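You operate a simulated robot arm through the tools that you are given. There is no shell and no other tool. Be economical: measure what you need, move in short steps, check, and stop when the job is done.

Carry out the task below with a simulated robot arm. There is one attempt and no reset: what you move stays moved.

## Task
Take the orange spare knob and put it on the teal card pack on the green mat.

The check looks at the end state, three seconds after you hand in, the way a careful person would. Anything else that was tipped, shoved, dropped, spilled or broken makes it a failure.

## Robot
A 5-joint arm with a two-finger parallel gripper, fixed in place. Base frame: the origin is at the foot of the arm, x ahead of it, y to its left, z up; the work surface is at about z = 0. Lengths are in m, angles in degrees, forces in N, time in s.
With the tool pointing down near the work surface it reaches from about 0.26 to 0.6 m from the base axis. Its first joint turns from -66.0 to 66.0 degrees. The tool tilts only in the upright plane through the base axis and itself; it spins freely about its own axis. Payload 1.57 kg.
Tool frame: the origin (TCP) lies between the finger pads and is the grasp point; the fingertips stand 0.03 m ahead of it; z points along the fingers, y is the line along which they close. Largest opening 0.08 m; finger width 0.017, thickness 0.012; the body of the gripper, 0.04 by 0.082 m, starts 0.08 m behind the TCP.
Orientation is that of the tool frame in the base frame, as a unit quaternion [x, y, z, w]. With the fingers straight down and closing along the base's y, the tool's x points along the base's -x, its y along +y and its z along -z.

## Interface
- The arm moves only by the tool jog_arm. Its arguments are lists of equal length, an entry for each row: "grip": the opening, from 0 (shut) to 1 (fully open); "slide": the shift along the tool's x, y, z in m, a list of three; "dr": the turn, a rotation vector about the tool's x, y, z in rad, a list of three. In form: {"grip": [grip, ...], "slide": [[x, y, z], ...], "dr": [[rx, ry, rz], ...]}. A call has 1 to 20 rows; each row shifts and turns the commanded pose from where the row before left it, along the tool's axes as they then stand. Rows are played at 5 a second. More than 0.05 m and 8.6 degrees between two rows, or a gripper value outside its range, and nothing of the call is played. A pose out of reach is approached as far as the arm can. The call stops where the force on the tool passes 40 N (or 10 N more than at its start, if that is more) or the arm is blocked; 0.2 s more then pass. The fingers move at their own pace (about 0.153 m/s each) and stop on an object; they squeeze with about 32 N. The grip force told is the motor's: it shows also when the fingers shut on nothing. Time passes only in rows, and 0.2 s behind the last, so rows that do not move let the fingers close. It gives the time, the measured TCP pose, the force on the tool (base axes), the opening and the grip force at its end, in the units of the frame above (readings bear some noise).
- Cameras (640 x 400 px; columns grow to the right, rows downward): "scene" is fixed at [0.0349, 0.3868, 0.5342]; the picture's right is [-0.79, -0.62, 0.00], its down [-0.29, 0.37, -0.88] and it looks along [0.55, -0.69, -0.47] (base axes); focal length 373 px, centre (320, 200). "wrist" rides on the gripper at [0.072, -0.007, -0.122] in the tool frame; the picture's right is [0.09, 1.00, 0.00], its down [-0.84, 0.08, -0.54] and it looks along [-0.54, 0.05, 0.84] (tool axes); focal length 238 px, centre (320, 200). There is no depth. A picture from a camera that has moved, and an enlarged one, comes with that camera's place and axes in the base frame and with its lens.
- capture(camera): a new picture of that camera. It takes no simulated time.
- inspect(camera, box): a new picture of the part [left, top, right, bottom] of that camera's present view, enlarged. It takes no simulated time.
- close_job(): hands the job in; it is judged then, once.

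Go step by step. Nothing tells you positions but the pictures and the camera data: compare them with the known pose of the tool, close in by small moves and look again before you grip or let go. The budget is 90 turns and 42 pictures, counting those below and the enlarged ones. Unless the task says otherwise, let go and move clear before handing in, and close with one line.

The tools are called after "Emit:" by a JSON object that holds its "op" and its "data". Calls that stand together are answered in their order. jog_arm: Moves the arm, as the interface text tells. Its arguments: {"type":"object","properties":{"grip":{"type":"array"},"slide":{"type":"array"},"dr":{"type":"array"}},"required":["grip","slide","dr"]} The other tools are called the same way: capture (camera) takes a picture; inspect (camera, box) takes an enlarged picture of a part of a camera's view; close_job () hands the job in.

At the start:

```text
time: 0.0
eef_pos: [0.4265, -0.1707, 0.2979]
tool_rot: [0.0, 1.0, 0.0, 0.0]
contact_force: [0.1, 0.3, -0.9]
width: 0.0799
grasp_force: 0.0
```

scene: 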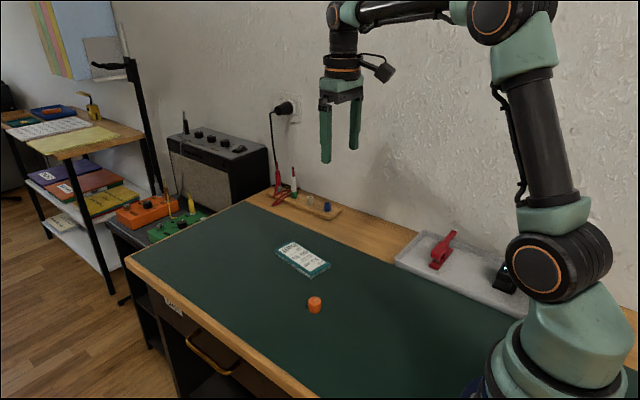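
wrist: 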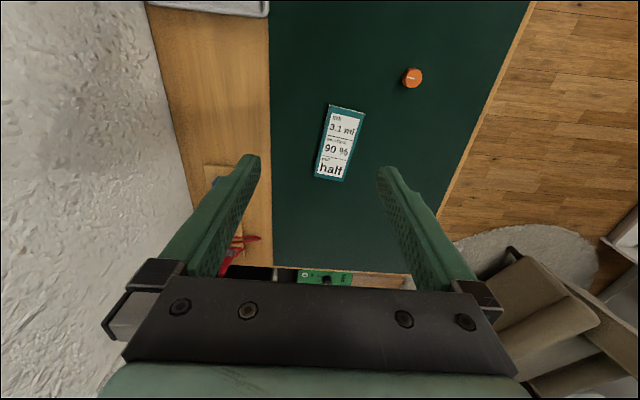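

The knob looks to be near (0.384, -0.035) and the card pack near (0.496, -0.131). I'll enlarge both to judge their size and height.

Emit:
{"op": "inspect", "data": {"camera": "scene", "box": [260, 230, 356, 320]}}

Emit:
{"op": "inspect", "data": {"camera": "wrist", "box": [300, 50, 440, 190]}}

```text
4.44 times, centred on (308, 275) of scene
camera zoom: at [0.0349, 0.3868, 0.5342], right [-0.79, -0.62, 0.0], down [-0.29, 0.37, -0.88], along [0.55, -0.69, -0.47], focal length 1656 px, centre (373, -133)
```

zoom: 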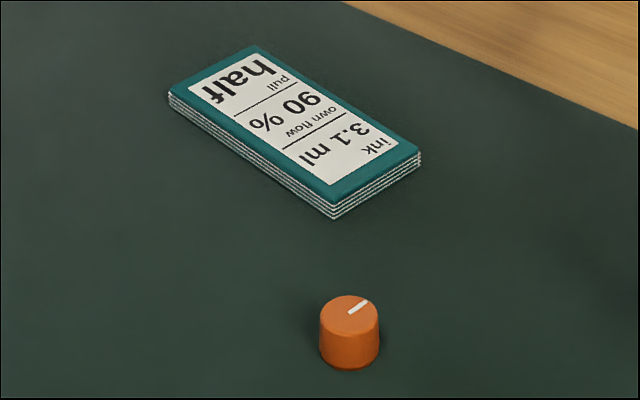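

```text
2.86 times, centred on (370, 120) of wrist
camera zoom: at [0.3555, -0.1779, 0.4192], right [-0.09, 1.0, 0.0], down [0.84, 0.08, 0.54], along [0.54, 0.05, -0.84], focal length 681 px, centre (177, 429)
```

zoom: 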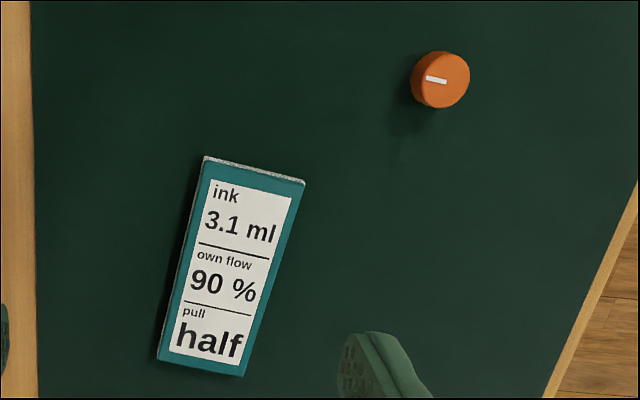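

The knob is about 26 mm wide and 22 mm tall, and the pack is about 9 mm thick. I'll move above the knob and look again.

Emit:
{"op": "jog_arm", "data": {"grip": [1, 1, 1, 1, 1, 1, 1, 1], "slide": [[0.0109, 0.0339, 0], [0.0109, 0.0339, 0], [0.0109, 0.0339, 0], [0.0108, 0.034, 0.03], [0, 0, 0.045], [0, 0, 0.045], [0, 0, 0.045], [0, 0, 0]], "dr": [[0, 0, 0], [0, 0, 0], [0, 0, 0], [0, 0, 0], [0, 0, 0], [0, 0, 0], [0, 0, 0], [0, 0, 0]]}}

Emit:
{"op": "capture", "data": {"camera": "wrist"}}

Emit:
{"op": "capture", "data": {"camera": "scene"}}

```text
time: 1.8
eef_pos: [0.3802, -0.0356, 0.1339]
tool_rot: [0.0, 1.0, -0.001, 0.0]
contact_force: [-0.2, -0.4, -0.4]
width: 0.08
grasp_force: 0.1
```

```text
37 pictures are left
camera wrist: at [0.3089, -0.0417, 0.2542], right [-0.09, 1.0, 0.0], down [0.84, 0.08, 0.54], along [0.54, 0.05, -0.84], focal length 238 px, centre (320, 200)
```

wrist: 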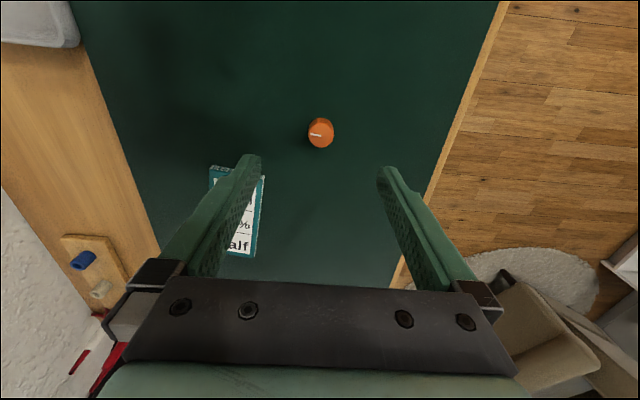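

```text
36 pictures are left
```

scene: 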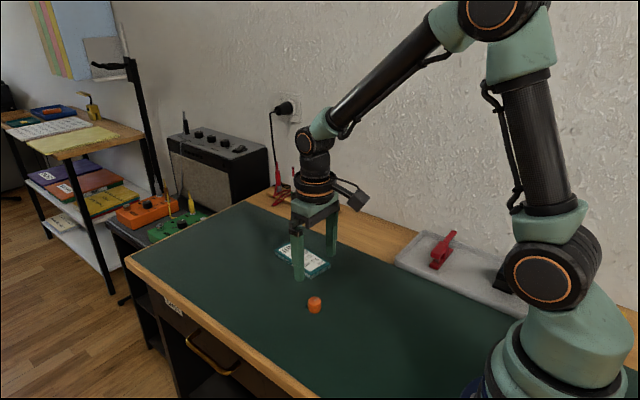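

The TCP is over the knob at (0.380, -0.035). I'll narrow the fingers and go down so the tips sit just above the knob, then check.

Emit:
{"op": "jog_arm", "data": {"grip": [0.7, 0.7, 0.7, 0.7], "slide": [[-0.001, 0, 0.03], [0, 0, 0.03], [0, 0, 0.012], [0, 0, 0]], "dr": [[0, 0, 0], [0, 0, 0], [0, 0, 0], [0, 0, 0]]}}

Emit:
{"op": "capture", "data": {"camera": "wrist"}}

Emit:
{"op": "inspect", "data": {"camera": "scene", "box": [250, 220, 378, 320]}}

```text
time: 2.8
eef_pos: [0.3839, -0.0362, 0.0606]
tool_rot: [0.001, 1.0, 0.0, 0.0]
contact_force: [0.3, 0.4, 0.8]
width: 0.056
grasp_force: 0.0
```

```text
35 pictures are left
camera wrist: at [0.311, -0.042, 0.1823], right [-0.09, 1.0, 0.0], down [0.84, 0.08, 0.54], along [0.54, 0.05, -0.84], focal length 238 px, centre (320, 200)
```

wrist: 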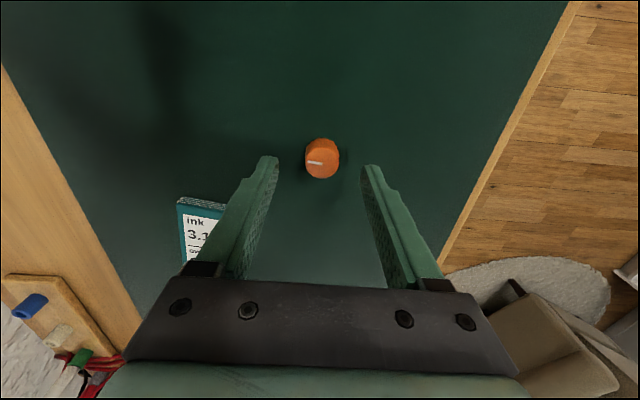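

```text
4.00 times, centred on (314, 270) of scene
camera zoom: at [0.0349, 0.3868, 0.5342], right [-0.79, -0.62, 0.0], down [-0.29, 0.37, -0.88], along [0.55, -0.69, -0.47], focal length 1490 px, centre (344, -80)
```

zoom: 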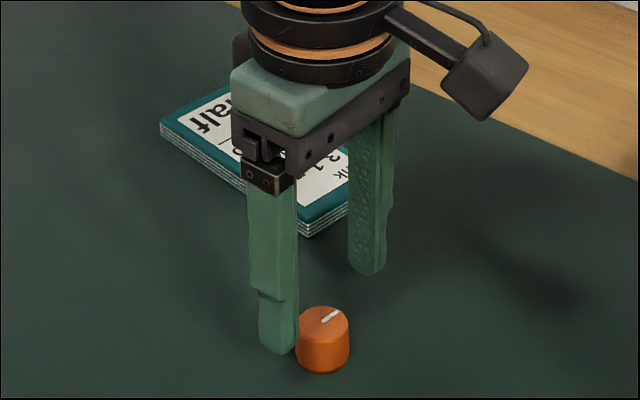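

The knob is centred between the fingers at about (0.382, -0.035). I'll descend to about z = 0.035 and close gently.

Emit:
{"op": "jog_arm", "data": {"grip": [0.7, 0.7, 0.7, 0.3, 0.2, 0.2, 0.2], "slide": [[0, 0.001, 0.013], [0, 0, 0.012], [0, 0, 0], [0, 0, 0], [0, 0, 0], [0, 0, 0], [0, 0, 0]], "dr": [[0, 0, 0], [0, 0, 0], [0, 0, 0], [0, 0, 0], [0, 0, 0], [0, 0, 0], [0, 0, 0]]}}

Emit:
{"op": "capture", "data": {"camera": "wrist"}}

```text
time: 4.4
eef_pos: [0.3828, -0.0353, 0.0369]
tool_rot: [0.0, 1.0, 0.0, 0.0]
contact_force: [0.5, -0.6, -0.5]
width: 0.0237
grasp_force: 32.4
```

```text
33 pictures are left
camera wrist: at [0.3113, -0.0407, 0.1587], right [-0.09, 1.0, 0.0], down [0.84, 0.08, 0.54], along [0.54, 0.05, -0.84], focal length 238 px, centre (320, 200)
```

wrist: 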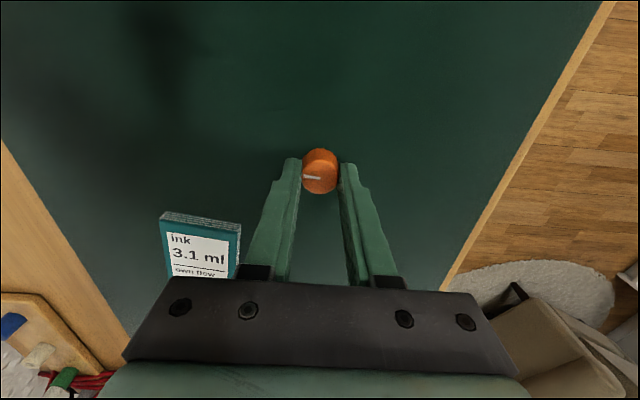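

The knob is held, with a width of 24 mm. I'll lift it, carry it over the pack and look.

Emit:
{"op": "jog_arm", "data": {"grip": [0.2, 0.2, 0.2, 0.2, 0.2, 0.2, 0.2, 0.2, 0.2, 0.2], "slide": [[0, 0, -0.02], [0, 0, -0.025], [0, 0, -0.025], [-0.0226, -0.0192, 0], [-0.0226, -0.0192, 0], [-0.0226, -0.0192, 0], [-0.0226, -0.0192, 0], [-0.0226, -0.0192, 0], [0, 0, 0], [0, 0, 0]], "dr": [[0, 0, 0], [0, 0, 0], [0, 0, 0], [0, 0, 0], [0, 0, 0], [0, 0, 0], [0, 0, 0], [0, 0, 0], [0, 0, 0], [0, 0, 0]]}}

Emit:
{"op": "capture", "data": {"camera": "wrist"}}

Emit:
{"op": "inspect", "data": {"camera": "scene", "box": [230, 180, 390, 300]}}

```text
time: 6.6
eef_pos: [0.4972, -0.1314, 0.107]
tool_rot: [-0.001, 1.0, 0.0, -0.001]
contact_force: [0.7, -1.0, 0.1]
width: 0.0233
grasp_force: 31.6
```

```text
32 pictures are left
camera wrist: at [0.4253, -0.1381, 0.2271], right [-0.09, 1.0, 0.0], down [0.84, 0.08, 0.54], along [0.54, 0.05, -0.84], focal length 238 px, centre (320, 200)
```

wrist: 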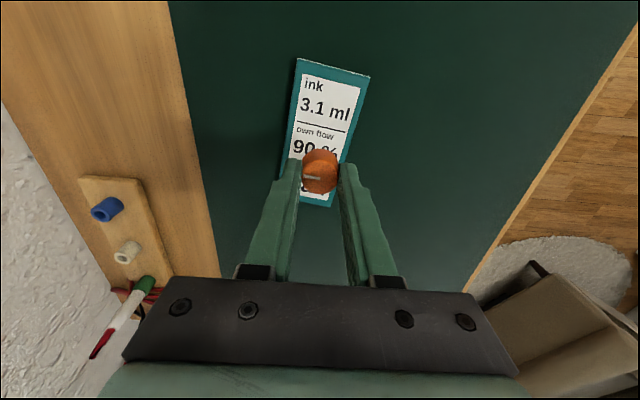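

```text
3.33 times, centred on (310, 240) of scene
camera zoom: at [0.0349, 0.3868, 0.5342], right [-0.79, -0.62, 0.0], down [-0.29, 0.37, -0.88], along [0.55, -0.69, -0.47], focal length 1242 px, centre (353, 67)
```

zoom: 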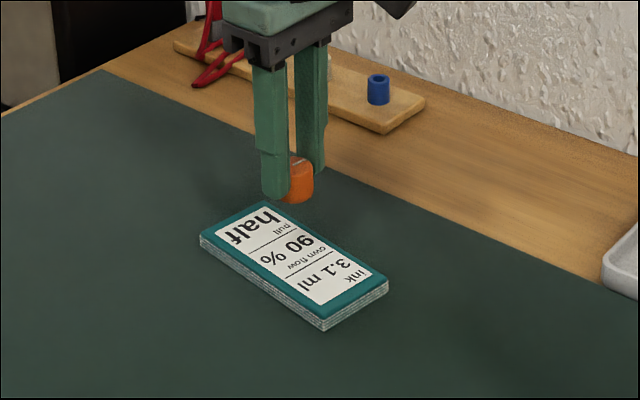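

The knob is over the centre of the pack at about (0.497, -0.132). I'll lower it to just above the pack and look closely.

Emit:
{"op": "jog_arm", "data": {"grip": [0.2, 0.2, 0.2, 0.2], "slide": [[0, 0, 0.02], [0, 0, 0.02], [0, 0, 0.01], [0, 0, 0]], "dr": [[0, 0, 0], [0, 0, 0], [0, 0, 0], [0, 0, 0]]}}

Emit:
{"op": "inspect", "data": {"camera": "scene", "box": [264, 220, 344, 270]}}

Emit:
{"op": "inspect", "data": {"camera": "wrist", "box": [240, 60, 400, 220]}}

```text
time: 7.6
eef_pos: [0.498, -0.1298, 0.0561]
tool_rot: [0.0, 1.0, 0.0, 0.0]
contact_force: [0.5, 0.4, -1.3]
width: 0.0236
grasp_force: 32.0
```

```text
8.00 times, centred on (304, 245) of scene
camera zoom: at [0.0349, 0.3868, 0.5342], right [-0.79, -0.62, 0.0], down [-0.29, 0.37, -0.88], along [0.55, -0.69, -0.47], focal length 2981 px, centre (448, -160)
```

zoom: 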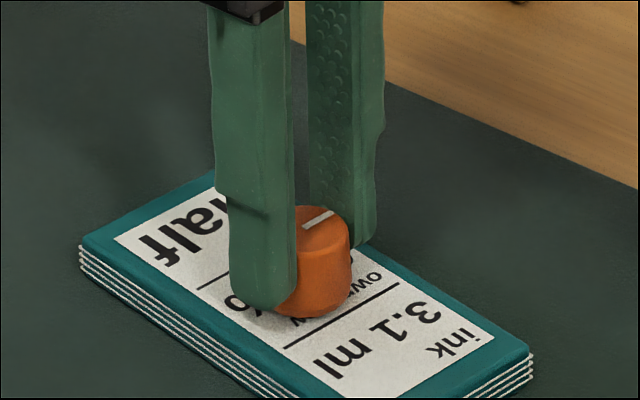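

```text
2.50 times, centred on (320, 140) of wrist
camera zoom: at [0.4259, -0.1368, 0.1768], right [-0.09, 1.0, 0.0], down [0.84, 0.08, 0.54], along [0.54, 0.05, -0.84], focal length 596 px, centre (320, 350)
```

zoom: 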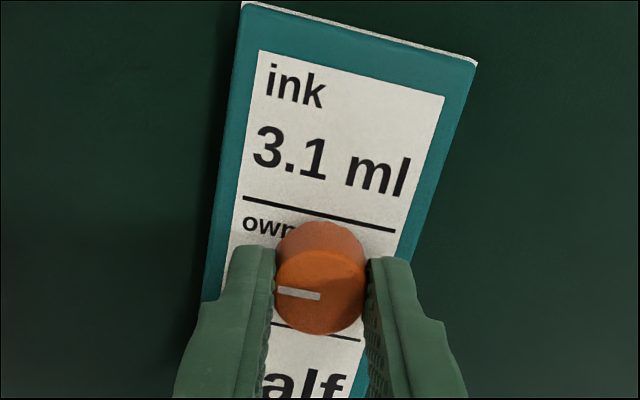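

The knob hangs upright over the middle of the label. I'll lower it in small steps and watch the force for contact.

Emit:
{"op": "jog_arm", "data": {"grip": [0.2, 0.2, 0.2, 0.2], "slide": [[0, 0, 0.003], [0, 0, 0.003], [0, 0, 0.001], [0, 0, 0]], "dr": [[0, 0, 0], [0, 0, 0], [0, 0, 0], [0, 0, 0]]}}

Emit:
{"op": "inspect", "data": {"camera": "scene", "box": [264, 225, 344, 275]}}

```text
time: 8.6
eef_pos: [0.4992, -0.1313, 0.0508]
tool_rot: [0.0, 1.0, -0.001, 0.002]
contact_force: [-6.3, 6.2, 27.7]
width: 0.0236
grasp_force: 32.4
```

```text
8.00 times, centred on (304, 250) of scene
camera zoom: at [0.0348, 0.3868, 0.5342], right [-0.79, -0.62, 0.0], down [-0.29, 0.37, -0.88], along [0.55, -0.69, -0.47], focal length 2981 px, centre (448, -200)
```

zoom: 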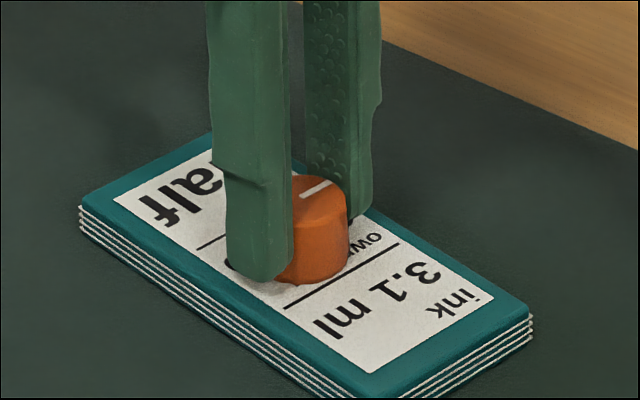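

The knob is on the pack and pressing with about 28 N. I'll ease up to take off the load, then open gradually.

Emit:
{"op": "jog_arm", "data": {"grip": [0.2, 0.2, 0.2], "slide": [[0, 0, -0.0013], [0, 0, 0], [0, 0, 0]], "dr": [[0, 0, 0], [0, 0, 0], [0, 0, 0]]}}

```text
time: 9.4
eef_pos: [0.4994, -0.1308, 0.0507]
tool_rot: [0.001, 1.0, 0.0, 0.002]
contact_force: [6.4, -1.1, 12.4]
width: 0.0236
grasp_force: 32.2
```

The load is down to about 12 N. I'll ease up a little more, open slowly and let it settle.

Emit:
{"op": "jog_arm", "data": {"grip": [0.2, 0.2, 0.3, 0.36, 0.45, 0.5, 0.5], "slide": [[0, 0, -0.0009], [0, 0, 0], [0, 0, 0], [0, 0, 0], [0, 0, 0], [0, 0, 0], [0, 0, 0]], "dr": [[0, 0, 0], [0, 0, 0], [0, 0, 0], [0, 0, 0], [0, 0, 0], [0, 0, 0], [0, 0, 0]]}}

Emit:
{"op": "inspect", "data": {"camera": "scene", "box": [264, 225, 344, 275]}}

Emit:
{"op": "inspect", "data": {"camera": "wrist", "box": [240, 60, 400, 220]}}

```text
time: 11.0
eef_pos: [0.4988, -0.1309, 0.051]
tool_rot: [0.0, 1.0, 0.0, 0.001]
contact_force: [-0.5, 0.0, 0.1]
width: 0.0401
grasp_force: 0.1
```

```text
8.00 times, centred on (304, 250) of scene
camera zoom: at [0.0349, 0.3868, 0.5342], right [-0.79, -0.62, 0.0], down [-0.29, 0.37, -0.88], along [0.55, -0.69, -0.47], focal length 2981 px, centre (448, -200)
```

zoom: 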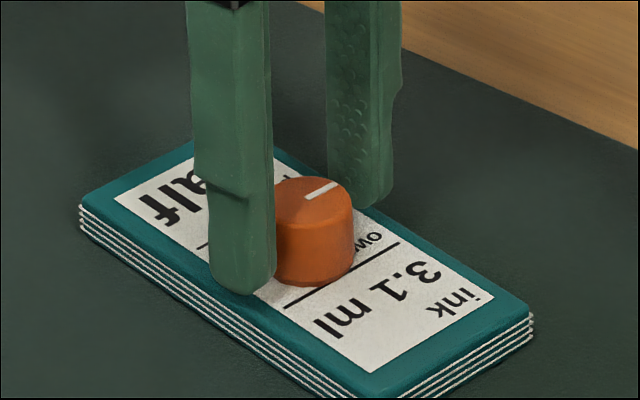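

```text
2.50 times, centred on (320, 140) of wrist
camera zoom: at [0.4268, -0.1372, 0.1727], right [-0.09, 1.0, 0.0], down [0.84, 0.08, 0.54], along [0.54, 0.05, -0.84], focal length 596 px, centre (320, 350)
```

zoom: 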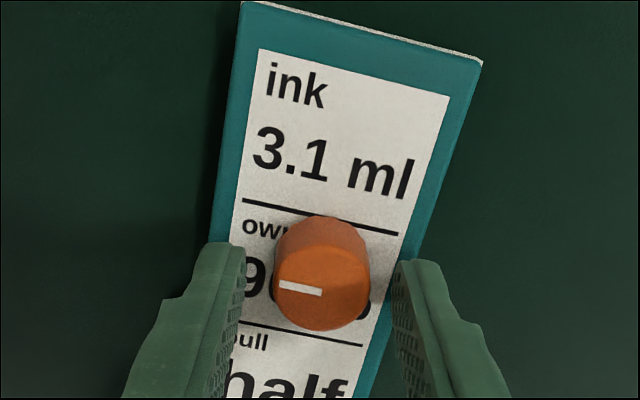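

The knob now sits free and upright on the pack, and the fingers are clear of it. I'll go straight up and check.

Emit:
{"op": "jog_arm", "data": {"grip": [0.5, 0.5, 0.5, 0.5, 0.5, 0.5], "slide": [[0, 0, -0.015], [0, 0, -0.025], [0, 0, -0.04], [0, 0, -0.04], [0, 0, -0.03], [0, 0, 0]], "dr": [[0, 0, 0], [0, 0, 0], [0, 0, 0], [0, 0, 0], [0, 0, 0], [0, 0, 0]]}}

Emit:
{"op": "capture", "data": {"camera": "scene"}}

Emit:
{"op": "inspect", "data": {"camera": "scene", "box": [264, 225, 344, 285]}}

```text
time: 12.4
eef_pos: [0.4974, -0.1312, 0.2042]
tool_rot: [-0.001, 1.0, 0.0, 0.0]
contact_force: [0.0, -0.3, -0.8]
width: 0.0399
grasp_force: 0.0
```

```text
25 pictures are left
```

scene: 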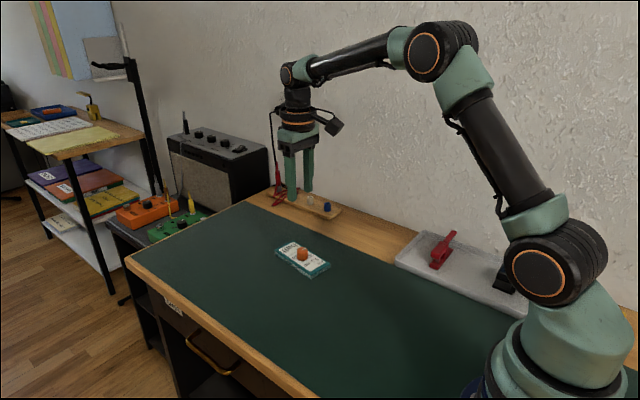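

```text
6.67 times, centred on (304, 255) of scene
camera zoom: at [0.0349, 0.3868, 0.5342], right [-0.79, -0.62, 0.0], down [-0.29, 0.37, -0.88], along [0.55, -0.69, -0.47], focal length 2484 px, centre (427, -167)
```

zoom: 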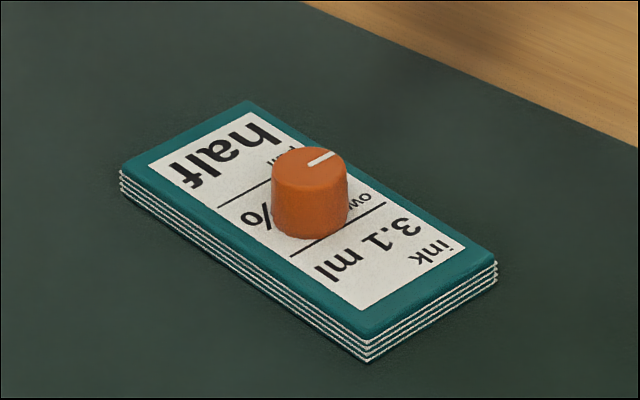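

The knob stands upright in the middle of the teal pack, nothing else has moved, and the arm is clear, so I'm handing in.

Emit:
{"op": "close_job", "data": {}}

```text
The job is handed in.
```

The orange spare knob is standing upright in the middle of the teal card pack on the green mat, and the arm has let go and moved clear.
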